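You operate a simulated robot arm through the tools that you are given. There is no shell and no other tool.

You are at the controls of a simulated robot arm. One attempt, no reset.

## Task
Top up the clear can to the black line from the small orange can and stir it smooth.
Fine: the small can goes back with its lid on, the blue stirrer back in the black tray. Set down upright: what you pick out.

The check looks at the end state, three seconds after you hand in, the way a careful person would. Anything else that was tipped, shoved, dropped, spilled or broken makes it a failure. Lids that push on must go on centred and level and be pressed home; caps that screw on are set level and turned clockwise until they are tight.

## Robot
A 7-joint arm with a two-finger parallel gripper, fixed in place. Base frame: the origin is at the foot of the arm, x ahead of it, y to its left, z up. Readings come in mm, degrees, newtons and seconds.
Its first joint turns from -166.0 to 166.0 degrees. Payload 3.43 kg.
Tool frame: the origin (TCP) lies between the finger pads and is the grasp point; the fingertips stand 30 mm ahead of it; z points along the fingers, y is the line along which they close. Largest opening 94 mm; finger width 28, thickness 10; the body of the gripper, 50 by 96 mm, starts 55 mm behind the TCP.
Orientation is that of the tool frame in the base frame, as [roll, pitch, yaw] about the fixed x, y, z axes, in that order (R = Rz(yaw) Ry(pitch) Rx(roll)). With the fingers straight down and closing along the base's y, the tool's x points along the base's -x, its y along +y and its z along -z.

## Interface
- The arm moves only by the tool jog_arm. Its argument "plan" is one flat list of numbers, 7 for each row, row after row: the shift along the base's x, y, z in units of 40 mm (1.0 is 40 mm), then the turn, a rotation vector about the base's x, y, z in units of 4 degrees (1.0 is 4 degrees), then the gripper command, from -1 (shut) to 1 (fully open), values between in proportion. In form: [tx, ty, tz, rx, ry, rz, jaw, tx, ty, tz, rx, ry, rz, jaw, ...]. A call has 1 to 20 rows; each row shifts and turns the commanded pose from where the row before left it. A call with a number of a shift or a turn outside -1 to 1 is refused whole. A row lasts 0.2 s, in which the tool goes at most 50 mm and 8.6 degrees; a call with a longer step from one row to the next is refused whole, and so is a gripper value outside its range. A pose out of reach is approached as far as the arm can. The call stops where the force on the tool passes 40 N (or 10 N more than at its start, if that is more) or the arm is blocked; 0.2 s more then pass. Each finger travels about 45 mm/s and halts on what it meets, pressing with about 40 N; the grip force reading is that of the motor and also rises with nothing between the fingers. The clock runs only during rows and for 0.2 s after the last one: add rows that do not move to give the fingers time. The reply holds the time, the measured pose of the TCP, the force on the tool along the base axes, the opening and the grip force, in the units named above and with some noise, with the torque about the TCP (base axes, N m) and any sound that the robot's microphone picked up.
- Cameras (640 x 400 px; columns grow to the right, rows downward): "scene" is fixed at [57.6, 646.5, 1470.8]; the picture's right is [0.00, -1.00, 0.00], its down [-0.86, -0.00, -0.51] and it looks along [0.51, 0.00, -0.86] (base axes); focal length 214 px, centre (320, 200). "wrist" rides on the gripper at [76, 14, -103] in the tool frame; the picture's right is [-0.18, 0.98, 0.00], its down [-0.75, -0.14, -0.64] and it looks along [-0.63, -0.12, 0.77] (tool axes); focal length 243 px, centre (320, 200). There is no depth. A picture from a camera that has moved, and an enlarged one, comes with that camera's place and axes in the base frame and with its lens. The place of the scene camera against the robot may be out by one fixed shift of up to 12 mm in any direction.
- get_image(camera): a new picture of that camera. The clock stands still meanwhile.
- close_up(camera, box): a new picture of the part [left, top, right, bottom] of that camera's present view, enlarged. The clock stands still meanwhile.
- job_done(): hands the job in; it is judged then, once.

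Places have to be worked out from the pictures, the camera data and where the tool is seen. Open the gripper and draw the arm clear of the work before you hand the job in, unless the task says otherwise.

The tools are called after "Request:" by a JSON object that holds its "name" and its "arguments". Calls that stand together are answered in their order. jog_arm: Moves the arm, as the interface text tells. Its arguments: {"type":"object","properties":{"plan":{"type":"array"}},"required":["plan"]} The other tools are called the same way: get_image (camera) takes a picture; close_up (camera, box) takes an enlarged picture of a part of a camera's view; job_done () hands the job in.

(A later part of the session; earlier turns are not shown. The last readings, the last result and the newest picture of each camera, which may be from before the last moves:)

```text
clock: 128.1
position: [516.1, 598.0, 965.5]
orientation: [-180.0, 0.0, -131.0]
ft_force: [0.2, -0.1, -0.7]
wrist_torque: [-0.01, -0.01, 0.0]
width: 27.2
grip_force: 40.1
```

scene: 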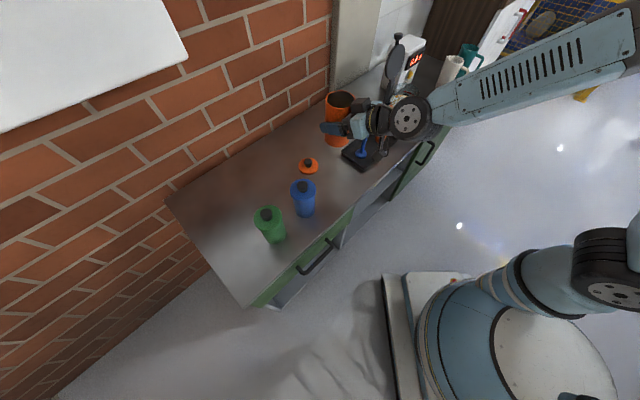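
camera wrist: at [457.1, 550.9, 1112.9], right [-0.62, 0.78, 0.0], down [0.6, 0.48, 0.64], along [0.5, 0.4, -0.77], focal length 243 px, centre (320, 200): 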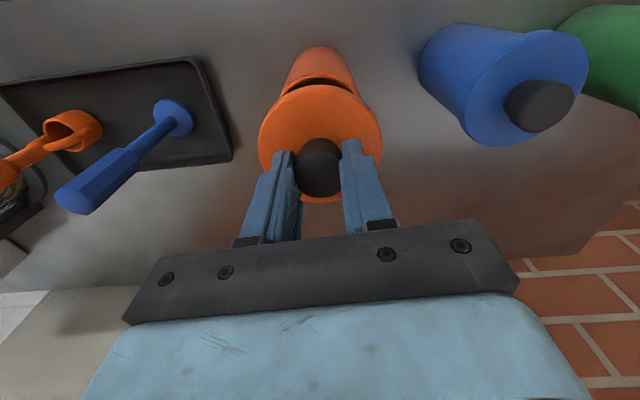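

The lid slid over the rim with no resistance, now at 965.5. I keep going down with 2 mm and 1 mm steps.

Request:
{"name": "jog_arm", "arguments": {"plan": [0, 0, -0.05, 0, 0, 0, -1]}}

Request:
{"name": "jog_arm", "arguments": {"plan": [0, 0, -0.03, 0, 0, 0, -1]}}

```text
clock: 128.5
position: [517.6, 598.7, 964.6]
orientation: [180.0, 0.0, -131.1]
ft_force: [0.5, -0.1, -0.7]
wrist_torque: [0.01, -0.04, 0.0]
width: 27.3
grip_force: 40.4
```

```text
clock: 128.9
position: [517.2, 598.2, 962.4]
orientation: [-179.9, 0.0, -130.9]
ft_force: [0.4, -0.1, -0.5]
wrist_torque: [0.02, -0.02, 0.0]
width: 27.5
grip_force: 40.1
```

Still free at 962.4; the next step should meet the seat.

Request:
{"name": "jog_arm", "arguments": {"plan": [0, 0, -0.03, 0, 0, 0, -1]}}

Request:
{"name": "jog_arm", "arguments": {"plan": [0, 0, -0.03, 0, 0, 0, -1]}}

```text
clock: 129.3
position: [516.9, 599.3, 964.0]
orientation: [-180.0, 0.2, -131.1]
ft_force: [0.4, -0.6, 10.3]
wrist_torque: [0.38, -0.44, -0.01]
width: 27.4
grip_force: 40.4
heard: snap
```

```text
clock: 129.7
position: [516.5, 599.4, 962.2]
orientation: [179.9, 0.2, -131.0]
ft_force: [1.3, 0.2, 21.9]
wrist_torque: [0.6, -0.58, 0.01]
width: 27.5
grip_force: 39.8
```

Snap at 10 N, and it now takes 22 N with no further travel. I ease back to about 8 N of downward load (no upward pull) and open the fingers.

Request:
{"name": "jog_arm", "arguments": {"plan": [0, 0, 0.025, 0, 0, 0, -1]}}

Request:
{"name": "jog_arm", "arguments": {"plan": [0, 0, 0, 0, 0, 0, -0.2, 0, 0, 0, 0, 0, 0, 0.2, 0, 0, 0, 0, 0, 0, 0.6, 0, 0, 0, 0, 0, 0, 1, 0, 0, 0, 0, 0, 0, 1, 0, 0, 0, 0, 0, 0, 1]}}

Request:
{"name": "close_up", "arguments": {"camera": "scene", "box": [315, 145, 355, 195]}}

Request:
{"name": "get_image", "arguments": {"camera": "wrist"}}

```text
clock: 130.1
position: [515.9, 598.7, 963.0]
orientation: [-180.0, 0.1, -131.0]
ft_force: [2.8, 3.8, 20.9]
wrist_torque: [0.68, -0.61, 0.04]
width: 27.6
grip_force: 40.2
```

```text
clock: 131.5
position: [517.0, 598.5, 962.3]
orientation: [-179.9, 0.1, -131.1]
ft_force: [0.6, -0.3, -0.2]
wrist_torque: [0.01, 0.01, -0.02]
width: 94.2
grip_force: 0.0
```

```text
8.00 times, centred on (335, 170) of scene
camera zoom: at [57.6, 646.5, 1470.8], right [0.0, -1.0, 0.0], down [-0.86, 0.0, -0.51], along [0.51, 0.0, -0.86], focal length 1716 px, centre (200, 440)
```

zoom: 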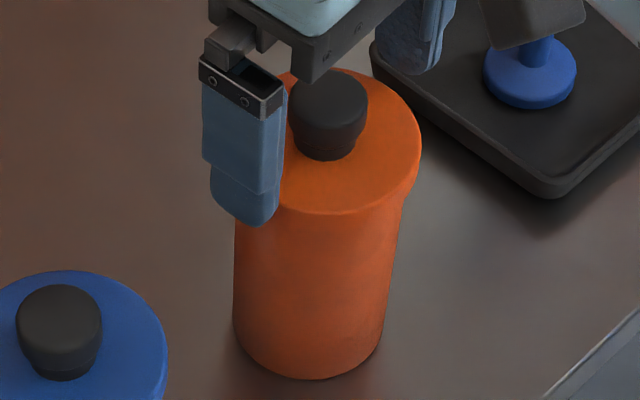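

```text
taken
camera wrist: at [455.5, 549.7, 1065.0], right [-0.62, 0.78, 0.0], down [0.6, 0.48, 0.64], along [0.5, 0.4, -0.77], focal length 243 px, centre (320, 200)
```

wrist: 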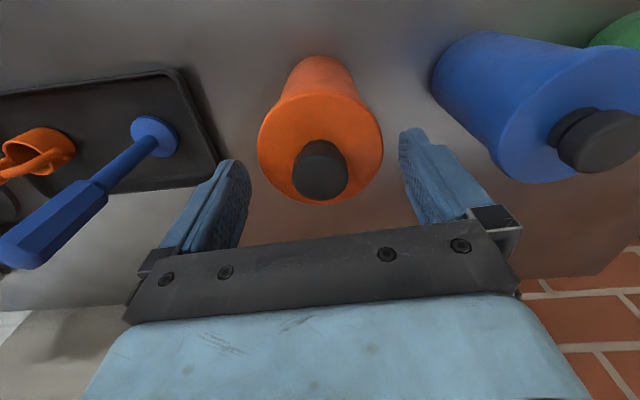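

The lid is on: released without another snap, and its outline relative to the can matches the original picture within about 0.4 mm. Next the stirrer: I rise and move above it at around (666, 480).

Request:
{"name": "jog_arm", "arguments": {"plan": [0, 0, 0.3, 0, 0, 0, 1, 0, 0, 0.8, 0, 0, 0, 1, 0, 0, 0.95, 0, 0, 0, 1, 0, 0, 0.95, 0, 0, 0, 1, 0.62, -0.494, 0, 0, 0, 0, 1, 0.62, -0.494, 0, 0, 0, 0, 1, 0.62, -0.494, 0, 0, 0, 0, 1, 0.62, -0.494, 0, 0, 0, 0, 1, 0.62, -0.494, 0, 0, 0, 0, 1, 0.62, -0.494, 0, 0, 0, 0, 1, 0, 0, 0, 0, 0, 0, 1]}}

Request:
{"name": "get_image", "arguments": {"camera": "wrist"}}

Request:
{"name": "close_up", "arguments": {"camera": "wrist", "box": [240, 30, 400, 190]}}

Request:
{"name": "close_up", "arguments": {"camera": "scene", "box": [315, 145, 355, 195]}}

```text
clock: 133.9
position: [664.2, 479.9, 1081.8]
orientation: [-180.0, 0.0, -131.1]
ft_force: [-0.4, -0.1, 0.2]
wrist_torque: [0.01, 0.0, -0.02]
width: 94.0
grip_force: 0.1
```

```text
taken
camera wrist: at [603.1, 431.8, 1184.5], right [-0.62, 0.78, 0.0], down [0.6, 0.48, 0.64], along [0.5, 0.4, -0.77], focal length 243 px, centre (320, 200)
```

wrist: 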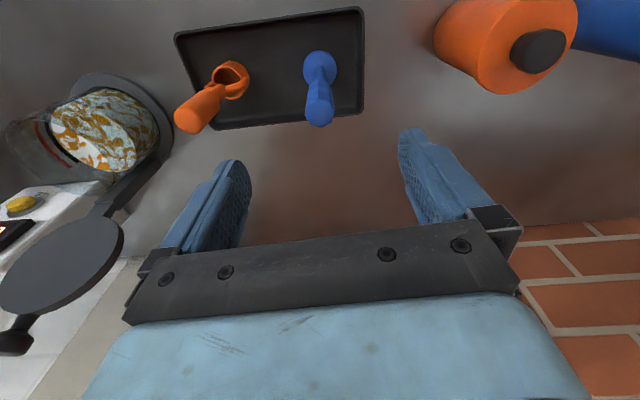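

```text
2.50 times, centred on (320, 110) of wrist
camera zoom: at [603.1, 431.8, 1184.5], right [-0.62, 0.78, 0.0], down [0.6, 0.48, 0.64], along [0.5, 0.4, -0.77], focal length 606 px, centre (320, 425)
```

zoom: 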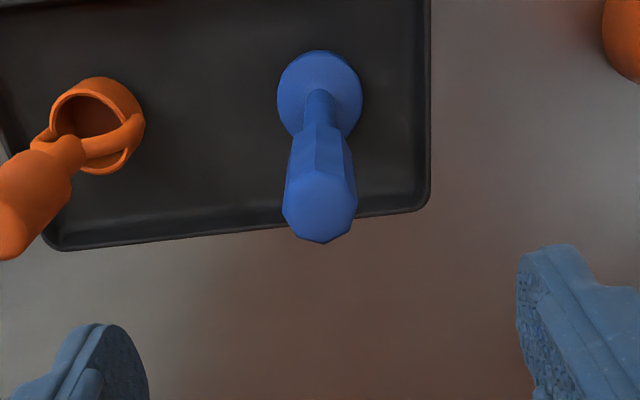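

```text
8.00 times, centred on (335, 170) of scene
camera zoom: at [57.6, 646.5, 1470.8], right [0.0, -1.0, 0.0], down [-0.86, 0.0, -0.51], along [0.51, 0.0, -0.86], focal length 1716 px, centre (200, 440)
```

zoom: 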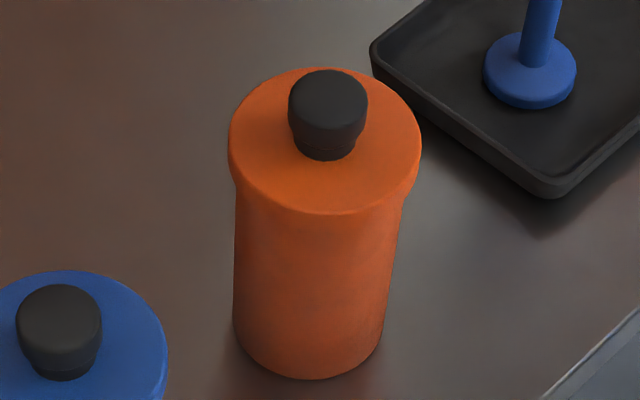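

The orange can's lid looks level and fully home. The stirrer stands vertical under the tool, handle top at z about 977, about 26 mm thick, foot disc about 48 mm. I descend to TCP z 966 and grip the top of the handle.

Request:
{"name": "jog_arm", "arguments": {"plan": [-0.011, -0.013, -0.9, 0, 0, 0, 1, 0, 0, -0.9, 0, 0, 0, 1, 0, 0, -0.7, 0, 0, 0, 1, 0, 0, -0.4, 0, 0, 0, 1, 0, 0, 0, 0, 0, 0, 1]}}

Request:
{"name": "get_image", "arguments": {"camera": "wrist"}}

Request:
{"name": "close_up", "arguments": {"camera": "scene", "box": [330, 100, 410, 180]}}

```text
clock: 135.1
position: [665.7, 479.2, 965.2]
orientation: [180.0, 0.0, -131.1]
ft_force: [-0.5, 0.7, -0.6]
wrist_torque: [0.0, -0.04, 0.0]
width: 94.2
grip_force: 0.0
```

```text
taken
camera wrist: at [604.3, 429.3, 1069.5], right [-0.62, 0.78, 0.0], down [0.6, 0.48, 0.64], along [0.5, 0.4, -0.77], focal length 243 px, centre (320, 200)
```

wrist: 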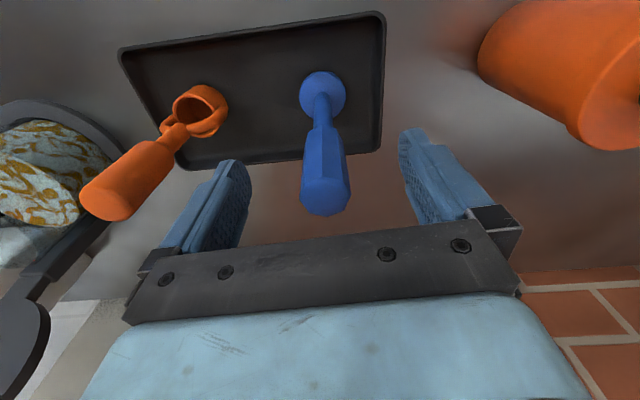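

```text
5.00 times, centred on (370, 140) of scene
camera zoom: at [57.6, 646.5, 1470.8], right [0.0, -1.0, 0.0], down [-0.86, 0.0, -0.51], along [0.51, 0.0, -0.86], focal length 1072 px, centre (70, 500)
```

zoom: 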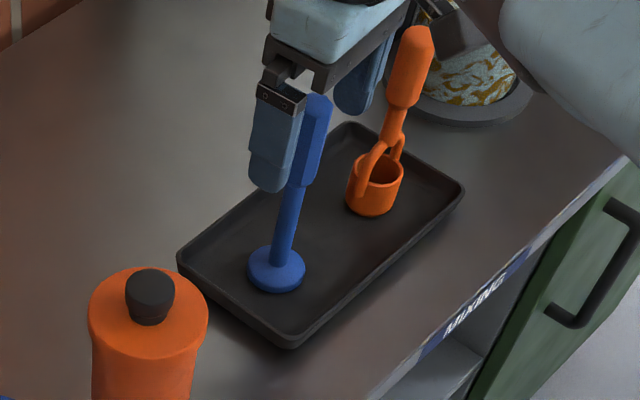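

The handle is about 2.5 mm left of the finger centre and slightly nearer, so I trim the position before closing to avoid shoving it.

Request:
{"name": "jog_arm", "arguments": {"plan": [-0.068, 0.026, 0, 0, 0, 0, 1, 0, 0, 0, 0, 0, 0, 1]}}

Request:
{"name": "close_up", "arguments": {"camera": "wrist", "box": [240, 120, 400, 220]}}

```text
clock: 135.7
position: [661.9, 478.0, 966.6]
orientation: [-180.0, 0.0, -131.0]
ft_force: [0.3, -0.7, 0.3]
wrist_torque: [0.01, 0.01, -0.01]
width: 94.2
grip_force: 0.0
```

```text
4.00 times, centred on (320, 170) of wrist
camera zoom: at [601.5, 430.5, 1069.5], right [-0.62, 0.78, 0.0], down [0.6, 0.48, 0.64], along [0.5, 0.4, -0.77], focal length 970 px, centre (320, 320)
```

zoom: 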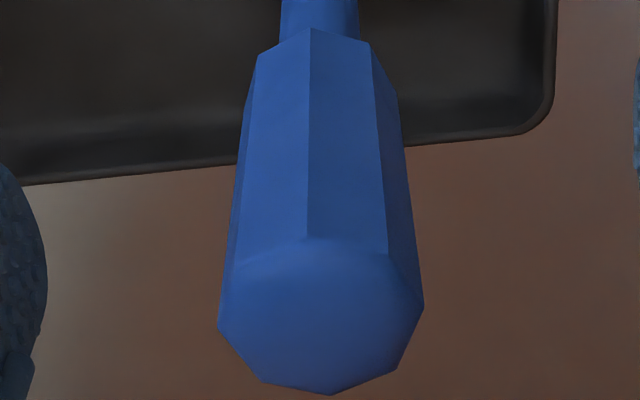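

Now centred (handle top at (321, 316) in the zoom). I close on the handle.

Request:
{"name": "jog_arm", "arguments": {"plan": [0, 0, 0, 0, 0, 0, 0, 0, 0, 0, 0, 0, 0, -0.3, 0, 0, 0, 0, 0, 0, -0.5, 0, 0, 0, 0, 0, 0, -1, 0, 0, 0, 0, 0, 0, -1, 0, 0, 0, 0, 0, 0, -1, 0, 0, 0, 0, 0, 0, -1]}}

Request:
{"name": "close_up", "arguments": {"camera": "scene", "box": [330, 100, 410, 180]}}

Request:
{"name": "get_image", "arguments": {"camera": "wrist"}}

```text
clock: 137.3
position: [663.0, 478.9, 966.2]
orientation: [180.0, -0.1, -131.0]
ft_force: [-0.2, 0.9, 0.3]
wrist_torque: [0.1, 0.14, 0.05]
width: 24.7
grip_force: 40.2
```

```text
5.00 times, centred on (370, 140) of scene
camera zoom: at [57.6, 646.5, 1470.8], right [0.0, -1.0, 0.0], down [-0.86, 0.0, -0.51], along [0.51, 0.0, -0.86], focal length 1072 px, centre (70, 500)
```

zoom: 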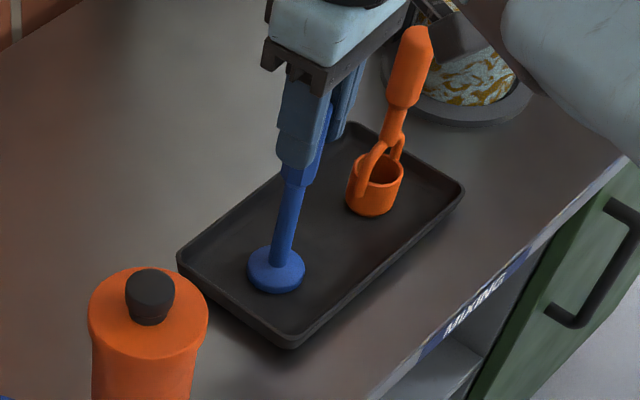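

```text
taken
camera wrist: at [601.5, 430.5, 1069.5], right [-0.62, 0.78, 0.0], down [0.6, 0.48, 0.64], along [0.5, 0.4, -0.77], focal length 243 px, centre (320, 200)
```

wrist: 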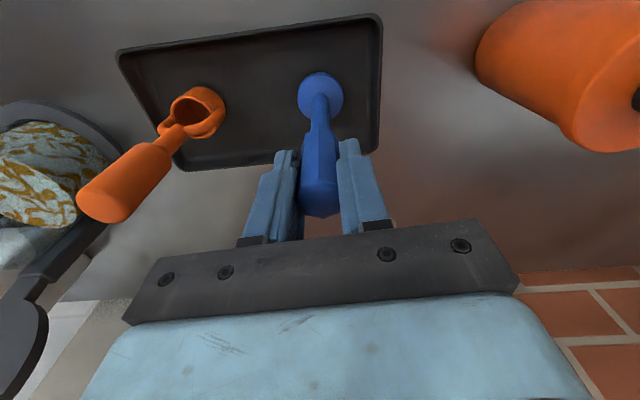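

Stirrer gripped at 24.7 mm and still upright. I lift it straight up to z about 1150 so it clears the scoop and the clear can's rim.

Request:
{"name": "jog_arm", "arguments": {"plan": [0, 0, 0.1, 0, 0, 0, -1, 0, 0, 0.4, 0, 0, 0, -1, 0, 0, 0.8, 0, 0, 0, -1, 0, 0, 0.9, 0, 0, 0, -1, 0, 0, 0.9, 0, 0, 0, -1, 0, 0, 0.9, 0, 0, 0, -1, 0, 0, 0.6, 0, 0, 0, -1, 0, 0, 0, 0, 0, 0, -1]}}

Request:
{"name": "get_image", "arguments": {"camera": "wrist"}}

Request:
{"name": "close_up", "arguments": {"camera": "scene", "box": [330, 60, 430, 160]}}

```text
clock: 139.1
position: [663.9, 481.6, 1151.2]
orientation: [180.0, 0.0, -131.1]
ft_force: [0.1, -0.5, -1.1]
wrist_torque: [-0.07, -0.07, 0.01]
width: 24.9
grip_force: 40.0
```

```text
taken
camera wrist: at [601.8, 432.3, 1253.9], right [-0.62, 0.78, 0.0], down [0.6, 0.48, 0.64], along [0.5, 0.4, -0.77], focal length 243 px, centre (320, 200)
```

wrist: 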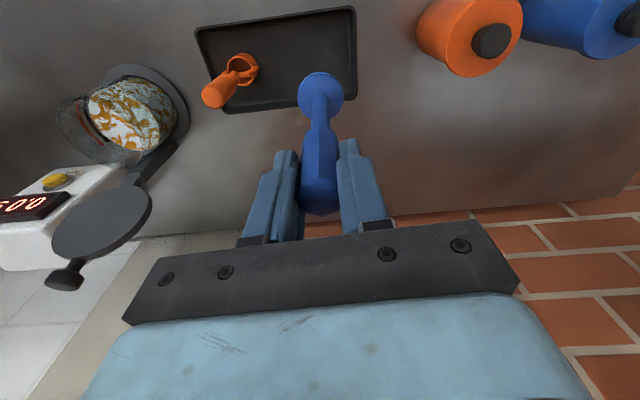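

```text
4.00 times, centred on (380, 110) of scene
camera zoom: at [57.6, 646.5, 1470.8], right [0.0, -1.0, 0.0], down [-0.86, 0.0, -0.51], along [0.51, 0.0, -0.86], focal length 858 px, centre (80, 560)
```

zoom: 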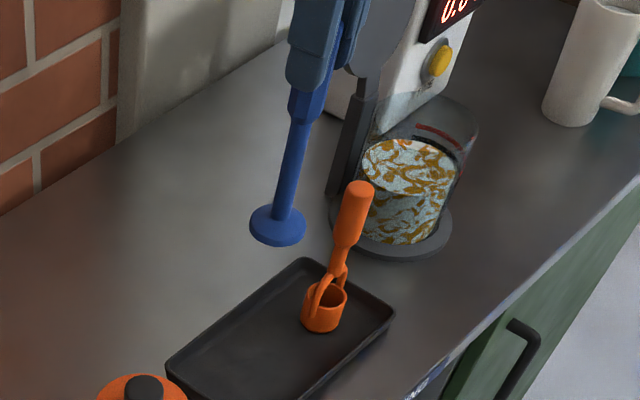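

The stirrer hangs straight. From here the wrist camera sees the clear can well, so I zoom in to fix its centre.

Request:
{"name": "close_up", "arguments": {"camera": "wrist", "box": [40, 50, 220, 180]}}

Request:
{"name": "jog_arm", "arguments": {"plan": [0, 0, 0, 0, 0, 0, -1]}}

Request:
{"name": "jog_arm", "arguments": {"plan": [0, 0, 0, 0, 0, 0, -1]}}

```text
3.08 times, centred on (130, 115) of wrist
camera zoom: at [601.8, 432.3, 1253.9], right [-0.62, 0.78, 0.0], down [0.6, 0.48, 0.64], along [0.5, 0.4, -0.77], focal length 746 px, centre (905, 462)
```

zoom: 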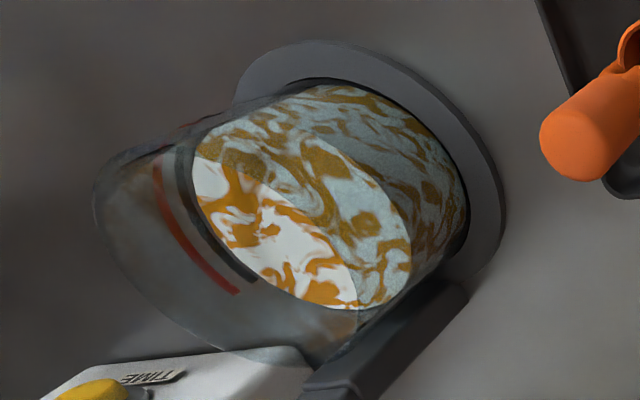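

```text
clock: 139.5
position: [663.2, 480.9, 1151.1]
orientation: [180.0, -0.1, -131.0]
ft_force: [0.3, 0.7, -1.2]
wrist_torque: [-0.02, 0.0, -0.03]
width: 24.8
grip_force: 40.0
```

```text
clock: 139.9
position: [664.0, 480.9, 1150.0]
orientation: [179.9, -0.1, -131.0]
ft_force: [-0.8, -0.5, -1.8]
wrist_torque: [-0.05, -0.04, -0.04]
width: 25.1
grip_force: 40.0
```

The clear can's centre comes out at (915, 283), agreeing with the earlier estimate. I carry the stirrer over it at this height.

Request:
{"name": "jog_arm", "arguments": {"plan": [0.39, -0.309, 0, 0, 0, 0, -1, 0.785, -0.619, 0, 0, 0, 0, -1, 0.785, -0.619, 0, 0, 0, 0, -1, 0.785, -0.619, 0, 0, 0, 0, -1, 0.785, -0.619, 0, 0, 0, 0, -1, 0.785, -0.619, 0, 0, 0, 0, -1, 0.785, -0.619, 0, 0, 0, 0, -1, 0.785, -0.619, 0, 0, 0, 0, -1, 0.39, -0.309, 0, 0, 0, 0, -1, 0, 0, 0, 0, 0, 0, -1]}}

Request:
{"name": "get_image", "arguments": {"camera": "wrist"}}

Request:
{"name": "close_up", "arguments": {"camera": "scene", "box": [350, 20, 470, 140]}}

```text
clock: 142.1
position: [915.4, 283.3, 1149.1]
orientation: [179.9, 0.0, -131.0]
ft_force: [0.5, 0.4, -0.2]
wrist_torque: [-0.03, 0.0, -0.03]
width: 24.8
grip_force: 39.9
```

```text
taken
camera wrist: at [854.3, 234.5, 1252.4], right [-0.62, 0.78, 0.0], down [0.6, 0.48, 0.64], along [0.5, 0.4, -0.77], focal length 243 px, centre (320, 200)
```

wrist: 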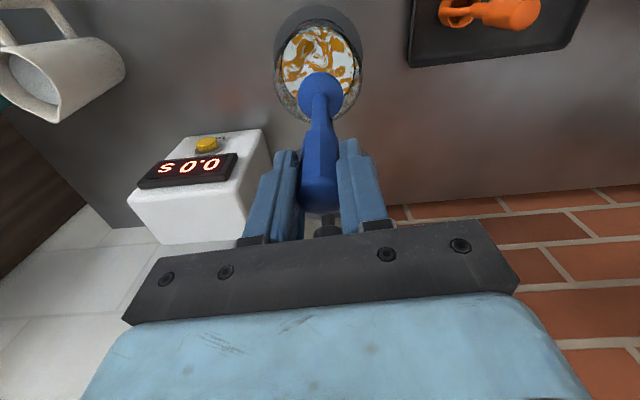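

```text
3.33 times, centred on (410, 80) of scene
camera zoom: at [57.6, 646.5, 1470.8], right [0.0, -1.0, 0.0], down [-0.86, 0.0, -0.51], along [0.51, 0.0, -0.86], focal length 715 px, centre (20, 600)
```

zoom: 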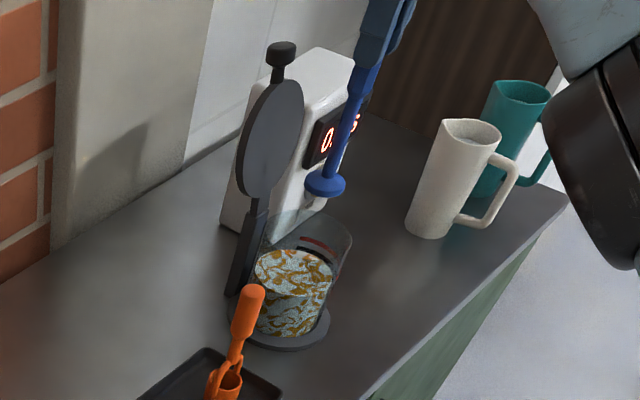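

Right above the clear can. I zoom into the wrist view to check centring before lowering the stirrer.

Request:
{"name": "close_up", "arguments": {"camera": "wrist", "box": [240, 0, 400, 130]}}

```text
3.08 times, centred on (320, 65) of wrist
camera zoom: at [854.3, 234.5, 1252.4], right [-0.62, 0.78, 0.0], down [0.6, 0.48, 0.64], along [0.5, 0.4, -0.77], focal length 746 px, centre (320, 615)
```

zoom: 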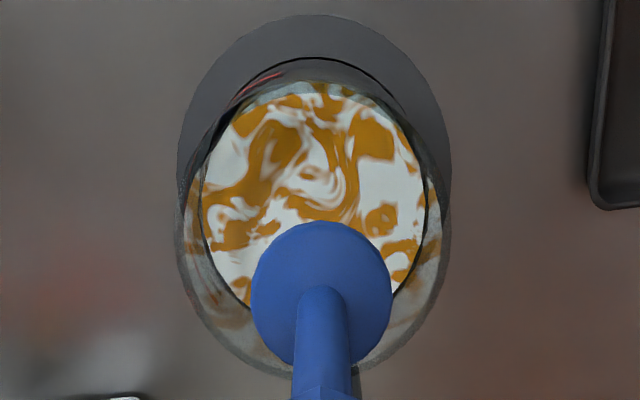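

The rim centre is about 3 mm off the stirrer axis, so I trim by (+3, -1) mm and lower the disc to just above the paint.

Request:
{"name": "jog_arm", "arguments": {"plan": [0.074, -0.024, 0, 0, 0, 0, -1, 0, 0, -0.5, 0, 0, 0, -1, 0, 0, -0.8, 0, 0, 0, -1, 0, 0, -0.8, 0, 0, 0, -1, 0, 0, -0.4, 0, 0, 0, -1, 0, 0, 0, 0, 0, 0, -1]}}

Request:
{"name": "get_image", "arguments": {"camera": "wrist"}}

Request:
{"name": "close_up", "arguments": {"camera": "scene", "box": [370, 50, 450, 130]}}

```text
clock: 143.5
position: [916.7, 279.9, 1048.3]
orientation: [-179.9, 0.0, -131.0]
ft_force: [0.3, 0.5, 0.0]
wrist_torque: [0.01, 0.03, 0.01]
width: 24.7
grip_force: 39.7
```

```text
taken
camera wrist: at [855.7, 230.9, 1150.6], right [-0.62, 0.78, 0.0], down [0.6, 0.48, 0.64], along [0.5, 0.4, -0.77], focal length 243 px, centre (320, 200)
```

wrist: 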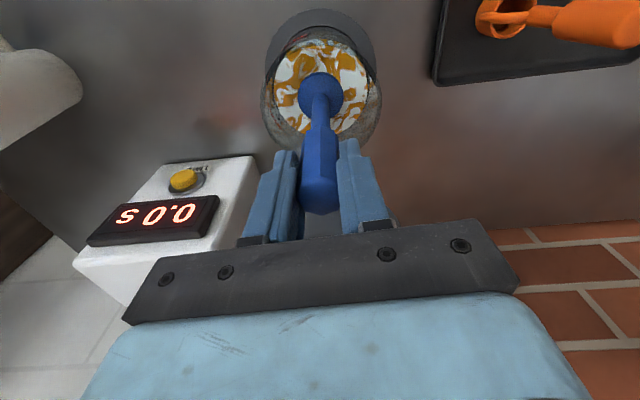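

```text
5.00 times, centred on (410, 90) of scene
camera zoom: at [57.6, 646.5, 1470.8], right [0.0, -1.0, 0.0], down [-0.86, 0.0, -0.51], along [0.51, 0.0, -0.86], focal length 1072 px, centre (-130, 750)
```

zoom: 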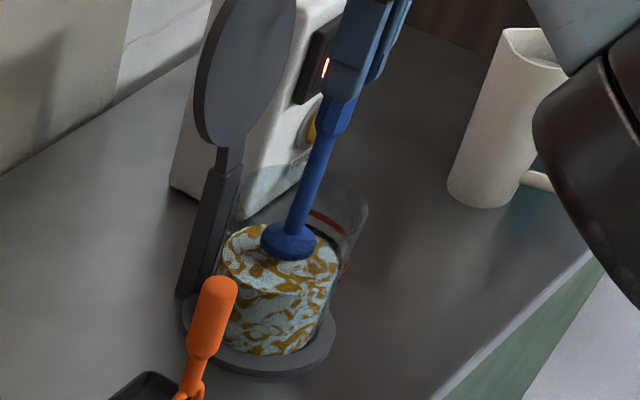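

The disc hovers just over the paint. I zoom the wrist view again to judge the centring, since the two cameras differ by a few millimetres.

Request:
{"name": "close_up", "arguments": {"camera": "wrist", "box": [240, 0, 400, 150]}}

Request:
{"name": "jog_arm", "arguments": {"plan": [0, 0, 0, 0, 0, 0, -1]}}

Request:
{"name": "jog_arm", "arguments": {"plan": [0, 0, 0, 0, 0, 0, -1]}}

```text
2.67 times, centred on (320, 75) of wrist
camera zoom: at [855.7, 230.9, 1150.6], right [-0.62, 0.78, 0.0], down [0.6, 0.48, 0.64], along [0.5, 0.4, -0.77], focal length 647 px, centre (320, 533)
```

zoom: 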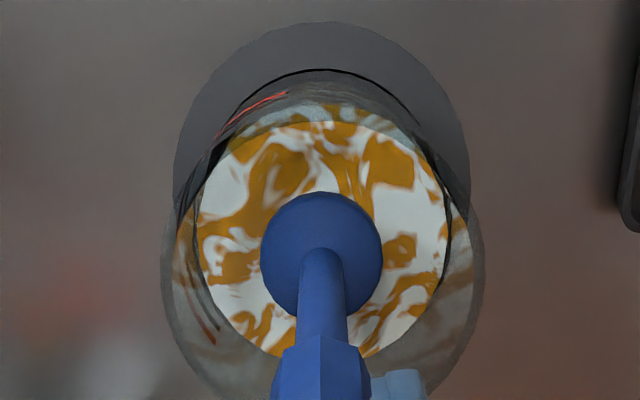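

```text
clock: 143.9
position: [916.5, 280.6, 1048.0]
orientation: [180.0, 0.0, -131.1]
ft_force: [0.7, -0.8, -1.3]
wrist_torque: [-0.04, -0.01, -0.02]
width: 25.0
grip_force: 40.0
```

```text
clock: 144.3
position: [917.1, 279.7, 1048.1]
orientation: [-180.0, 0.0, -131.1]
ft_force: [-0.7, 0.3, -1.4]
wrist_torque: [0.0, -0.03, 0.01]
width: 24.6
grip_force: 40.2
```

In the wrist view the disc is concentric with the paint surface within about a millimetre. I lower it slowly into the paint to about 15 to 20 mm above the can's bottom.

Request:
{"name": "jog_arm", "arguments": {"plan": [0, 0, -0.2, 0, 0, 0, -1, 0, 0, -0.2, 0, 0, 0, -1, 0, 0, -0.2, 0, 0, 0, -1, 0, 0, -0.2, 0, 0, 0, -1, 0, 0, -0.2, 0, 0, 0, -1, 0, 0, -0.2, 0, 0, 0, -1, 0, 0, -0.2, 0, 0, 0, -1, 0, 0, 0, 0, 0, 0, -1]}}

Request:
{"name": "get_image", "arguments": {"camera": "wrist"}}

Request:
{"name": "close_up", "arguments": {"camera": "scene", "box": [370, 50, 450, 130]}}

```text
clock: 146.1
position: [916.8, 280.9, 994.3]
orientation: [180.0, 0.1, -131.0]
ft_force: [0.7, 0.6, -1.0]
wrist_torque: [0.03, -0.01, -0.03]
width: 24.8
grip_force: 39.7
```

```text
taken
camera wrist: at [855.2, 231.3, 1096.4], right [-0.62, 0.78, 0.0], down [0.6, 0.48, 0.64], along [0.5, 0.4, -0.77], focal length 243 px, centre (320, 200)
```

wrist: 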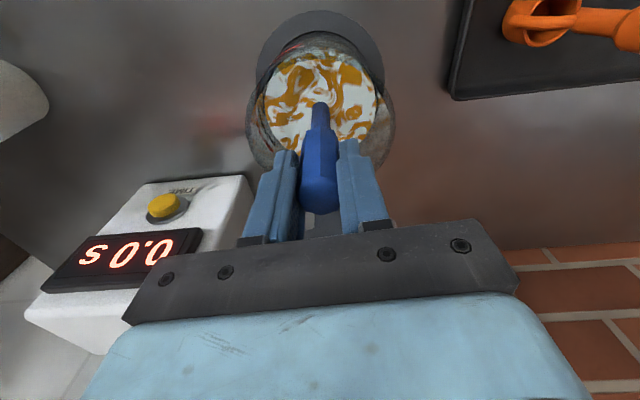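

```text
5.00 times, centred on (410, 90) of scene
camera zoom: at [57.6, 646.5, 1470.8], right [0.0, -1.0, 0.0], down [-0.86, 0.0, -0.51], along [0.51, 0.0, -0.86], focal length 1072 px, centre (-130, 750)
```

zoom: 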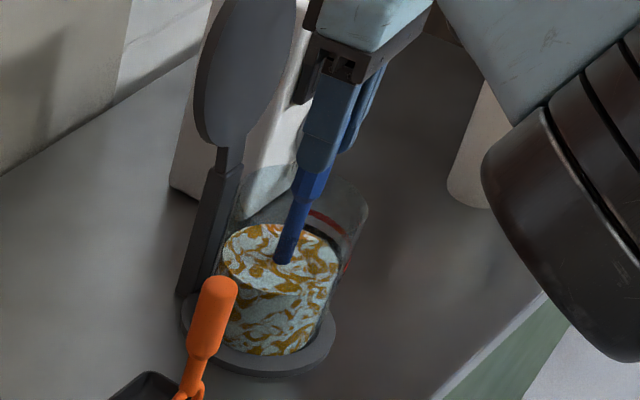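

The disc is submerged with no side forces. I begin stirring with two slow circles of 14 mm radius, which leaves roughly 12 mm to the wall.

Request:
{"name": "jog_arm", "arguments": {"plan": [0.35, 0, 0, 0, 0, 0, -1, -0.1025, 0.2475, 0, 0, 0, 0, -1, -0.2475, 0.1025, 0, 0, 0, 0, -1, -0.2475, -0.1025, 0, 0, 0, 0, -1, -0.1025, -0.2475, 0, 0, 0, 0, -1, 0.1025, -0.2475, 0, 0, 0, 0, -1, 0.2475, -0.1025, 0, 0, 0, 0, -1, 0.2475, 0.1025, 0, 0, 0, 0, -1, 0.1025, 0.2475, 0, 0, 0, 0, -1, -0.1025, 0.2475, 0, 0, 0, 0, -1, -0.2475, 0.1025, 0, 0, 0, 0, -1, -0.2475, -0.1025, 0, 0, 0, 0, -1, -0.1025, -0.2475, 0, 0, 0, 0, -1, 0.1025, -0.2475, 0, 0, 0, 0, -1, 0.2475, -0.1025, 0, 0, 0, 0, -1, 0.2475, 0.1025, 0, 0, 0, 0, -1, 0.1025, 0.2475, 0, 0, 0, 0, -1]}}

Request:
{"name": "get_image", "arguments": {"camera": "wrist"}}

Request:
{"name": "close_up", "arguments": {"camera": "scene", "box": [370, 50, 450, 130]}}

```text
clock: 149.7
position: [931.5, 280.6, 993.4]
orientation: [179.9, 0.1, -131.1]
ft_force: [-0.1, 0.1, -1.0]
wrist_torque: [0.01, -0.01, 0.02]
width: 24.9
grip_force: 40.4
```

```text
taken
camera wrist: at [870.3, 231.9, 1096.1], right [-0.62, 0.78, 0.0], down [0.6, 0.48, 0.64], along [0.5, 0.4, -0.77], focal length 243 px, centre (320, 200)
```

wrist: 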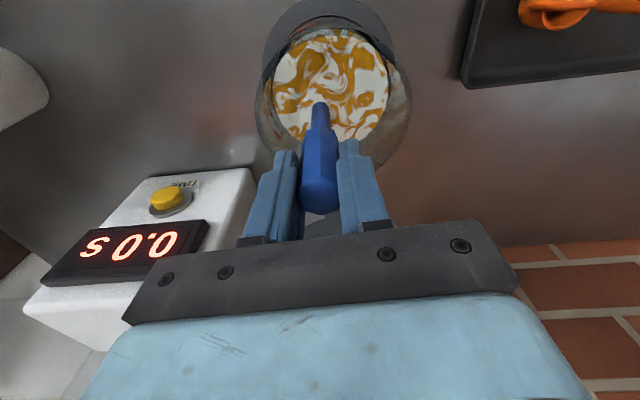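

```text
5.00 times, centred on (410, 90) of scene
camera zoom: at [57.6, 646.5, 1470.8], right [0.0, -1.0, 0.0], down [-0.86, 0.0, -0.51], along [0.51, 0.0, -0.86], focal length 1072 px, centre (-130, 750)
```

zoom: 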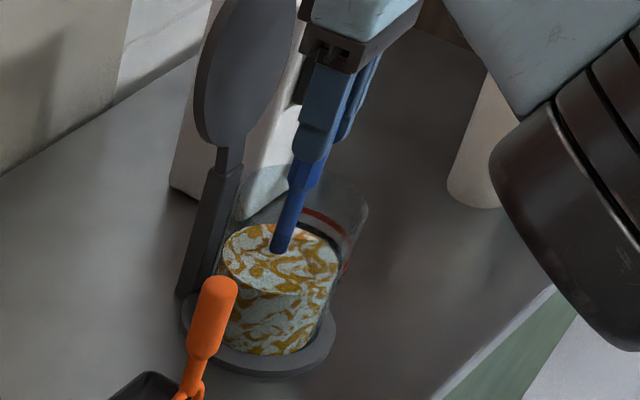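

Stirring works: streaks are drawing out, and there are no contact forces. I widen to an 18 mm radius and go round two more times, faster.

Request:
{"name": "jog_arm", "arguments": {"plan": [0.1, 0, 0, 0, 0, 0, -1, -0.132, 0.318, 0, 0, 0, 0, -1, -0.318, 0.132, 0, 0, 0, 0, -1, -0.318, -0.132, 0, 0, 0, 0, -1, -0.132, -0.318, 0, 0, 0, 0, -1, 0.132, -0.318, 0, 0, 0, 0, -1, 0.318, -0.132, 0, 0, 0, 0, -1, 0.318, 0.132, 0, 0, 0, 0, -1, 0.132, 0.318, 0, 0, 0, 0, -1, -0.132, 0.318, 0, 0, 0, 0, -1, -0.318, 0.132, 0, 0, 0, 0, -1, -0.318, -0.132, 0, 0, 0, 0, -1, -0.132, -0.318, 0, 0, 0, 0, -1, 0.132, -0.318, 0, 0, 0, 0, -1, 0.318, -0.132, 0, 0, 0, 0, -1, 0.318, 0.132, 0, 0, 0, 0, -1, 0.132, 0.318, 0, 0, 0, 0, -1]}}

Request:
{"name": "close_up", "arguments": {"camera": "wrist", "box": [240, 0, 420, 160]}}

Request:
{"name": "close_up", "arguments": {"camera": "scene", "box": [380, 80, 420, 130]}}

```text
clock: 153.3
position: [934.2, 280.9, 994.2]
orientation: [179.9, -0.1, -131.1]
ft_force: [-0.3, 0.5, -1.5]
wrist_torque: [-0.01, -0.01, -0.03]
width: 24.9
grip_force: 40.3
```

```text
2.50 times, centred on (330, 80) of wrist
camera zoom: at [873.5, 231.6, 1096.7], right [-0.62, 0.78, 0.0], down [0.6, 0.48, 0.64], along [0.5, 0.4, -0.77], focal length 606 px, centre (295, 500)
```

zoom: 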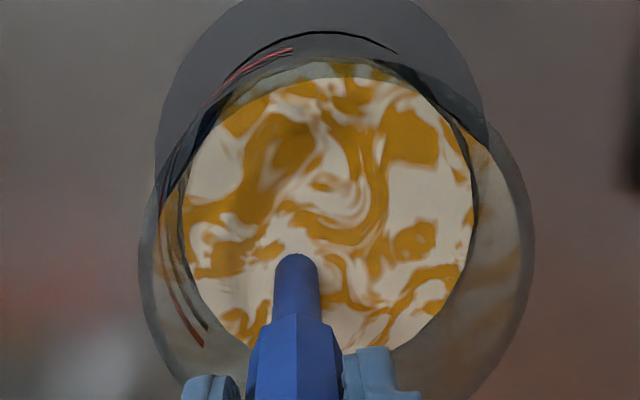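

```text
8.00 times, centred on (400, 105) of scene
camera zoom: at [57.6, 646.5, 1470.8], right [0.0, -1.0, 0.0], down [-0.86, 0.0, -0.51], along [0.51, 0.0, -0.86], focal length 1716 px, centre (-320, 960)
```

zoom: 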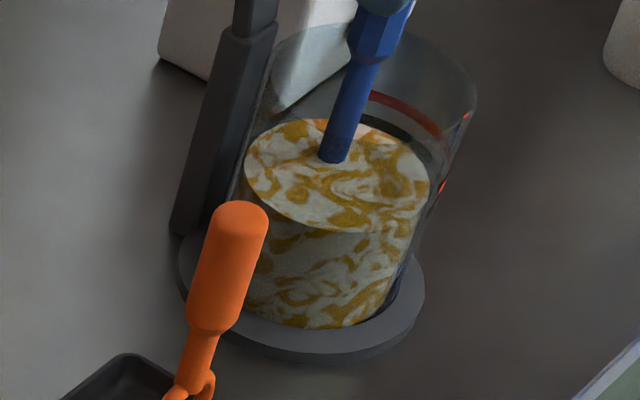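

The white is turning creamy, so the mixing is progressing. I continue with faster circles at 18 mm radius, varying the depth a little.

Request:
{"name": "jog_arm", "arguments": {"plan": [-0.225, 0.39, -0.03, 0, 0, 0, -1, -0.45, 0, -0.03, 0, 0, 0, -1, -0.225, -0.39, -0.03, 0, 0, 0, -1, 0.225, -0.39, -0.03, 0, 0, 0, -1, 0.45, 0, -0.03, 0, 0, 0, -1, 0.225, 0.39, -0.03, 0, 0, 0, -1, -0.225, 0.39, 0.1, 0, 0, 0, -1, -0.45, 0, 0.1, 0, 0, 0, -1, -0.225, -0.39, 0.1, 0, 0, 0, -1, 0.225, -0.39, 0.1, 0, 0, 0, -1, 0.45, 0, 0.1, 0, 0, 0, -1, 0.225, 0.39, 0.1, 0, 0, 0, -1, -0.225, 0.39, -0.07, 0, 0, 0, -1, -0.45, 0, -0.07, 0, 0, 0, -1, -0.225, -0.39, -0.07, 0, 0, 0, -1, 0.225, -0.39, -0.07, 0, 0, 0, -1, 0.45, 0, -0.07, 0, 0, 0, -1, 0.225, 0.39, -0.07, 0, 0, 0, -1]}}

Request:
{"name": "jog_arm", "arguments": {"plan": [-0.225, 0.39, 0, 0, 0, 0, -1, -0.45, 0, 0, 0, 0, 0, -1, -0.225, -0.39, 0, 0, 0, 0, -1, 0.225, -0.39, 0, 0, 0, 0, -1, 0.45, 0, 0, 0, 0, 0, -1, 0.225, 0.39, 0, 0, 0, 0, -1, -0.225, 0.39, 0, 0, 0, 0, -1, -0.45, 0, 0, 0, 0, 0, -1, -0.225, -0.39, 0, 0, 0, 0, -1, 0.225, -0.39, 0, 0, 0, 0, -1, 0.45, 0, 0, 0, 0, 0, -1, 0.225, 0.39, 0, 0, 0, 0, -1, -0.225, 0.39, 0, 0, 0, 0, -1, -0.45, 0, 0, 0, 0, 0, -1, -0.225, -0.39, 0, 0, 0, 0, -1, 0.225, -0.39, 0, 0, 0, 0, -1, 0.45, 0, 0, 0, 0, 0, -1, 0.225, 0.39, 0, 0, 0, 0, -1]}}

Request:
{"name": "close_up", "arguments": {"camera": "wrist", "box": [240, 0, 420, 160]}}

Request:
{"name": "close_up", "arguments": {"camera": "scene", "box": [380, 80, 420, 130]}}

```text
clock: 157.1
position: [933.9, 279.1, 992.8]
orientation: [179.8, -0.1, -131.1]
ft_force: [0.3, 0.0, -1.0]
wrist_torque: [0.01, 0.0, 0.05]
width: 25.1
grip_force: 40.4
```

```text
clock: 160.9
position: [933.9, 280.2, 994.2]
orientation: [180.0, -0.1, -131.1]
ft_force: [0.2, -0.3, -1.0]
wrist_torque: [0.01, -0.01, 0.01]
width: 24.8
grip_force: 40.0
```

```text
2.50 times, centred on (330, 80) of wrist
camera zoom: at [873.6, 231.8, 1097.4], right [-0.62, 0.78, 0.0], down [0.6, 0.48, 0.64], along [0.5, 0.4, -0.77], focal length 606 px, centre (295, 500)
```

zoom: 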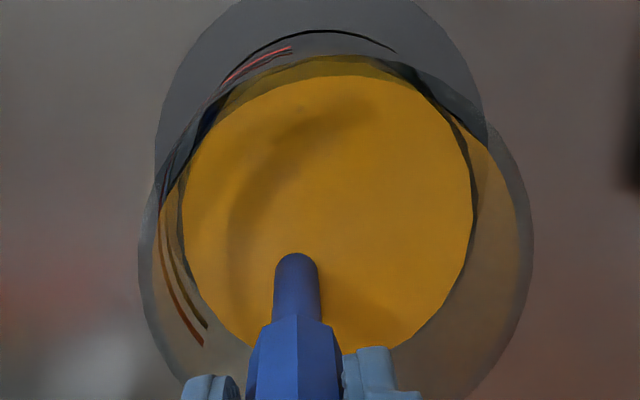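

```text
8.00 times, centred on (400, 105) of scene
camera zoom: at [57.6, 646.5, 1470.8], right [0.0, -1.0, 0.0], down [-0.86, 0.0, -0.51], along [0.51, 0.0, -0.86], focal length 1716 px, centre (-320, 960)
```

zoom: 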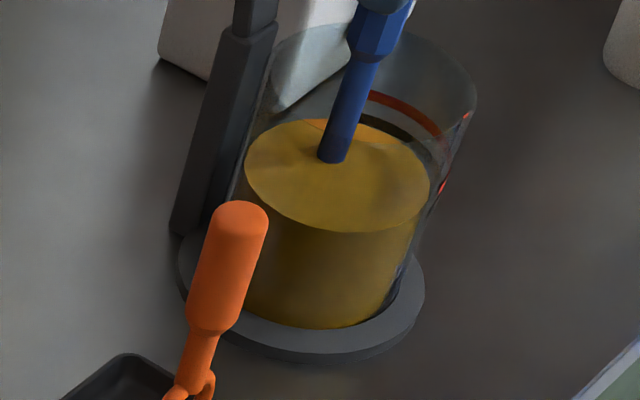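

The paint is now a uniform ochre with only a faint swirl. I do three more gentle circles to be sure, come back to the centre and pause.

Request:
{"name": "jog_arm", "arguments": {"plan": [-0.225, 0.39, 0, 0, 0, 0, -1, -0.45, 0, 0, 0, 0, 0, -1, -0.225, -0.39, 0, 0, 0, 0, -1, 0.225, -0.39, 0, 0, 0, 0, -1, 0.45, 0, 0, 0, 0, 0, -1, 0.225, 0.39, 0, 0, 0, 0, -1, -0.225, 0.39, 0, 0, 0, 0, -1, -0.45, 0, 0, 0, 0, 0, -1, -0.225, -0.39, 0, 0, 0, 0, -1, 0.225, -0.39, 0, 0, 0, 0, -1, 0.45, 0, 0, 0, 0, 0, -1, 0.225, 0.39, 0, 0, 0, 0, -1, -0.225, 0, 0, 0, 0, 0, -1, -0.225, 0, 0, 0, 0, 0, -1, 0, 0, 0, 0, 0, 0, -1, 0, 0, 0, 0, 0, 0, -1, 0, 0, 0, 0, 0, 0, -1, 0, 0, 0, 0, 0, 0, -1]}}

Request:
{"name": "close_up", "arguments": {"camera": "wrist", "box": [240, 0, 420, 160]}}

Request:
{"name": "close_up", "arguments": {"camera": "scene", "box": [380, 80, 420, 130]}}

```text
clock: 164.7
position: [917.2, 281.0, 993.1]
orientation: [-179.9, -0.1, -131.1]
ft_force: [1.5, -1.3, -1.5]
wrist_torque: [0.04, 0.02, -0.01]
width: 24.8
grip_force: 39.7
```

```text
2.50 times, centred on (330, 80) of wrist
camera zoom: at [856.4, 231.9, 1096.2], right [-0.62, 0.78, 0.0], down [0.6, 0.48, 0.64], along [0.5, 0.4, -0.77], focal length 606 px, centre (295, 500)
```

zoom: 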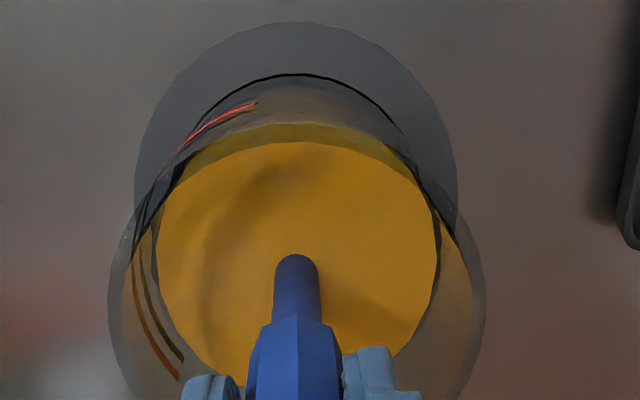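

```text
8.00 times, centred on (400, 105) of scene
camera zoom: at [57.6, 646.5, 1470.8], right [0.0, -1.0, 0.0], down [-0.86, 0.0, -0.51], along [0.51, 0.0, -0.86], focal length 1716 px, centre (-320, 960)
```

zoom: 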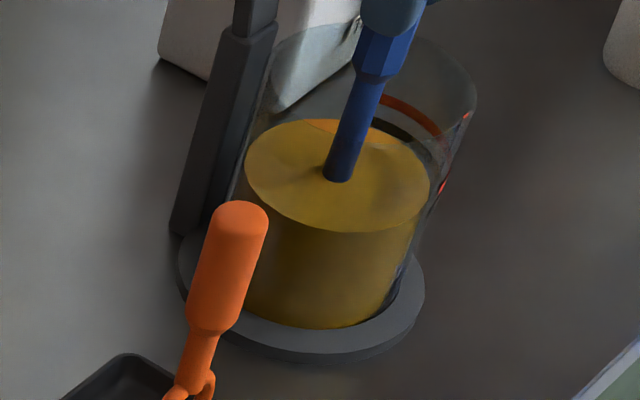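

Smooth, uniform colour throughout. I lift the stirrer slowly until the disc is just above the surface and let it drain over the can.

Request:
{"name": "jog_arm", "arguments": {"plan": [0, 0, 0.2, 0, 0, 0, -1, 0, 0, 0.25, 0, 0, 0, -1, 0, 0, 0.25, 0, 0, 0, -1, 0, 0, 0.25, 0, 0, 0, -1, 0, 0, 0.25, 0, 0, 0, -1, 0, 0, 0.2, 0, 0, 0, -1, 0, 0, 0, 0, 0, 0, -1, 0, 0, 0, 0, 0, 0, -1, 0, 0, 0, 0, 0, 0, -1, 0, 0, 0, 0, 0, 0, -1, 0, 0, 0, 0, 0, 0, -1, 0, 0, 0, 0, 0, 0, -1, 0, 0, 0, 0, 0, 0, -1, 0, 0, 0, 0, 0, 0, -1, 0, 0, 0, 0, 0, 0, -1, 0, 0, 0, 0, 0, 0, -1, 0, 0, 0, 0, 0, 0, -1, 0, 0, 0, 0, 0, 0, -1]}}

Request:
{"name": "close_up", "arguments": {"camera": "scene", "box": [370, 60, 430, 130]}}

Request:
{"name": "close_up", "arguments": {"camera": "wrist", "box": [240, 0, 400, 150]}}

```text
clock: 168.5
position: [918.2, 281.2, 1049.0]
orientation: [179.9, 0.0, -131.0]
ft_force: [0.4, 0.4, -2.0]
wrist_torque: [-0.03, -0.01, 0.0]
width: 24.8
grip_force: 40.2
```

```text
5.71 times, centred on (400, 95) of scene
camera zoom: at [57.6, 646.5, 1470.8], right [0.0, -1.0, 0.0], down [-0.86, 0.0, -0.51], along [0.51, 0.0, -0.86], focal length 1226 px, centre (-137, 800)
```

zoom: 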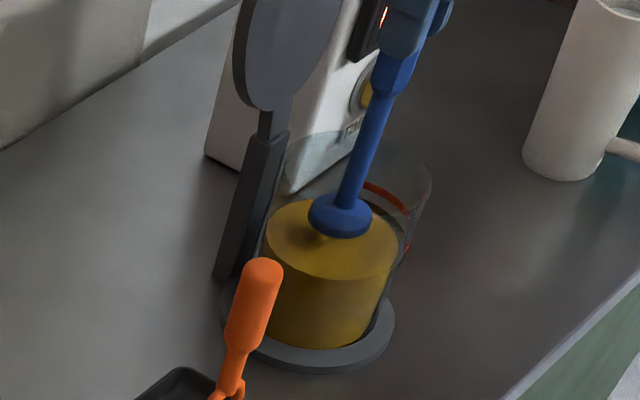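

```text
2.67 times, centred on (320, 75) of wrist
camera zoom: at [855.8, 232.2, 1152.5], right [-0.62, 0.78, 0.0], down [0.6, 0.48, 0.64], along [0.5, 0.4, -0.77], focal length 647 px, centre (320, 533)
```

zoom: 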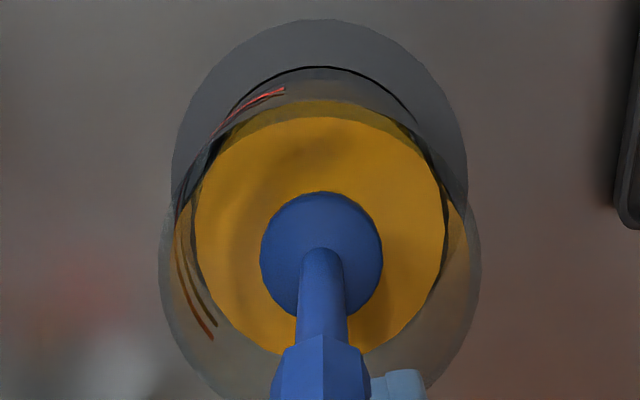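

There seems to be a drop hanging under the disc, so I look closer before moving away from the can.

Request:
{"name": "close_up", "arguments": {"camera": "scene", "box": [390, 85, 420, 105]}}

```text
16.00 times, centred on (405, 95) of scene
camera zoom: at [57.6, 646.5, 1470.8], right [0.0, -1.0, 0.0], down [-0.86, 0.0, -0.51], along [0.51, 0.0, -0.86], focal length 3432 px, centre (-1040, 1880)
```

zoom: 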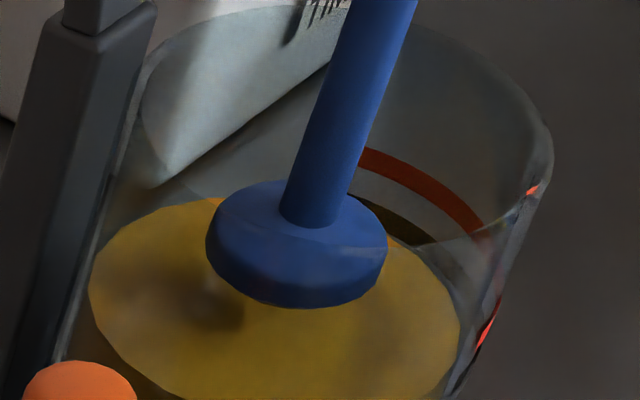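

No clear drop in the enlarged view. I wait another three seconds over the can to be safe and check again.

Request:
{"name": "jog_arm", "arguments": {"plan": [0, 0, 0, 0, 0, 0, -1, 0, 0, 0, 0, 0, 0, -1, 0, 0, 0, 0, 0, 0, -1, 0, 0, 0, 0, 0, 0, -1, 0, 0, 0, 0, 0, 0, -1, 0, 0, 0, 0, 0, 0, -1, 0, 0, 0, 0, 0, 0, -1, 0, 0, 0, 0, 0, 0, -1, 0, 0, 0, 0, 0, 0, -1, 0, 0, 0, 0, 0, 0, -1, 0, 0, 0, 0, 0, 0, -1, 0, 0, 0, 0, 0, 0, -1, 0, 0, 0, 0, 0, 0, -1, 0, 0, 0, 0, 0, 0, -1, 0, 0, 0, 0, 0, 0, -1]}}

Request:
{"name": "close_up", "arguments": {"camera": "scene", "box": [370, 60, 430, 130]}}

Request:
{"name": "close_up", "arguments": {"camera": "scene", "box": [390, 85, 420, 105]}}

```text
clock: 171.7
position: [918.2, 281.0, 1049.5]
orientation: [179.9, 0.0, -131.0]
ft_force: [0.1, 0.5, -1.6]
wrist_torque: [-0.01, -0.01, -0.02]
width: 24.6
grip_force: 39.9
```

```text
5.71 times, centred on (400, 95) of scene
camera zoom: at [57.6, 646.5, 1470.8], right [0.0, -1.0, 0.0], down [-0.86, 0.0, -0.51], along [0.51, 0.0, -0.86], focal length 1226 px, centre (-137, 800)
```

zoom: 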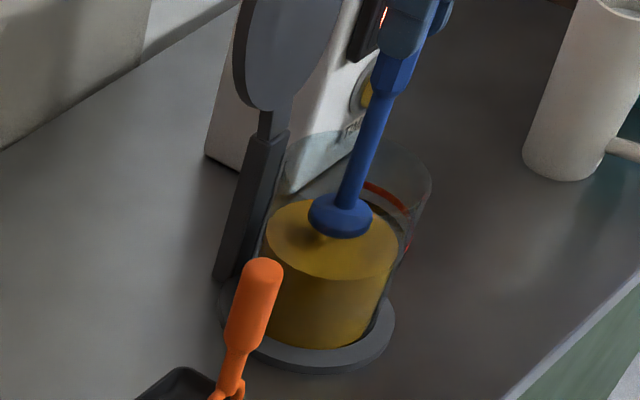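

```text
16.00 times, centred on (405, 95) of scene
camera zoom: at [57.6, 646.5, 1470.8], right [0.0, -1.0, 0.0], down [-0.86, 0.0, -0.51], along [0.51, 0.0, -0.86], focal length 3432 px, centre (-1040, 1880)
```

zoom: 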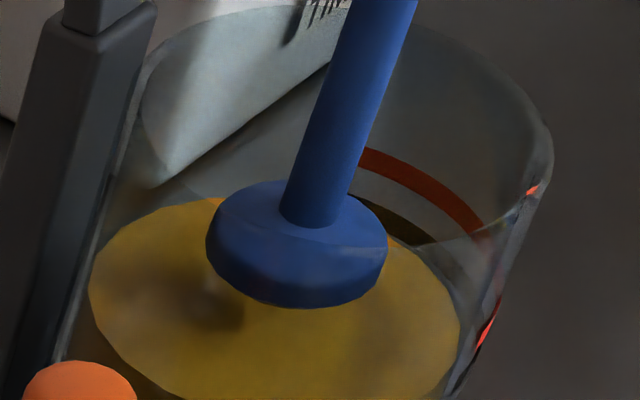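

It was only the shadow edge; nothing drips. I raise the stirrer clear of the rim and carry it back over the tray along the same line.

Request:
{"name": "jog_arm", "arguments": {"plan": [0, 0, 0.5, 0, 0, 0, -1, 0, 0, 0.9, 0, 0, 0, -1, 0, 0, 0.9, 0, 0, 0, -1, 0, 0, 0.3, 0, 0, 0, -1, -0.3968, 0.311, 0, 0, 0, 0, -1, -0.7936, 0.6219, 0, 0, 0, 0, -1, -0.7936, 0.6219, 0, 0, 0, 0, -1, -0.7936, 0.6219, 0, 0, 0, 0, -1, -0.7936, 0.6219, 0, 0, 0, 0, -1, -0.7936, 0.6219, 0, 0, 0, 0, -1, -0.7936, 0.6219, 0, 0, 0, 0, -1, -0.7936, 0.6219, 0, 0, 0, 0, -1, -0.3968, 0.311, 0, 0, 0, 0, -1, 0, 0, 0, 0, 0, 0, -1, 0, 0, 0, 0, 0, 0, -1]}}

Request:
{"name": "get_image", "arguments": {"camera": "wrist"}}

Request:
{"name": "close_up", "arguments": {"camera": "scene", "box": [330, 60, 450, 160]}}

```text
clock: 174.9
position: [661.3, 478.3, 1154.2]
orientation: [180.0, 0.1, -131.1]
ft_force: [-0.4, -0.2, -2.7]
wrist_torque: [-0.01, 0.02, -0.01]
width: 24.7
grip_force: 40.2
```

```text
taken
camera wrist: at [600.4, 430.3, 1256.9], right [-0.62, 0.78, 0.0], down [0.6, 0.48, 0.64], along [0.5, 0.4, -0.77], focal length 243 px, centre (320, 200)
```

wrist: 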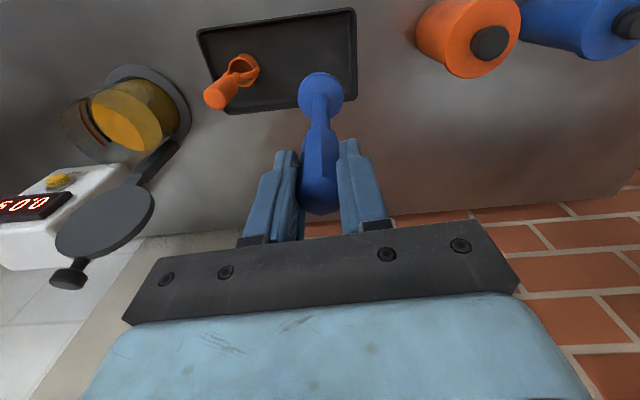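

```text
4.00 times, centred on (390, 110) of scene
camera zoom: at [57.6, 646.5, 1470.8], right [0.0, -1.0, 0.0], down [-0.86, 0.0, -0.51], along [0.51, 0.0, -0.86], focal length 858 px, centre (40, 560)
```

zoom: 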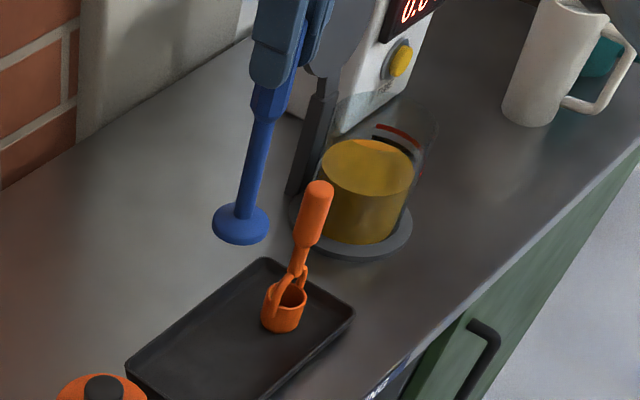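

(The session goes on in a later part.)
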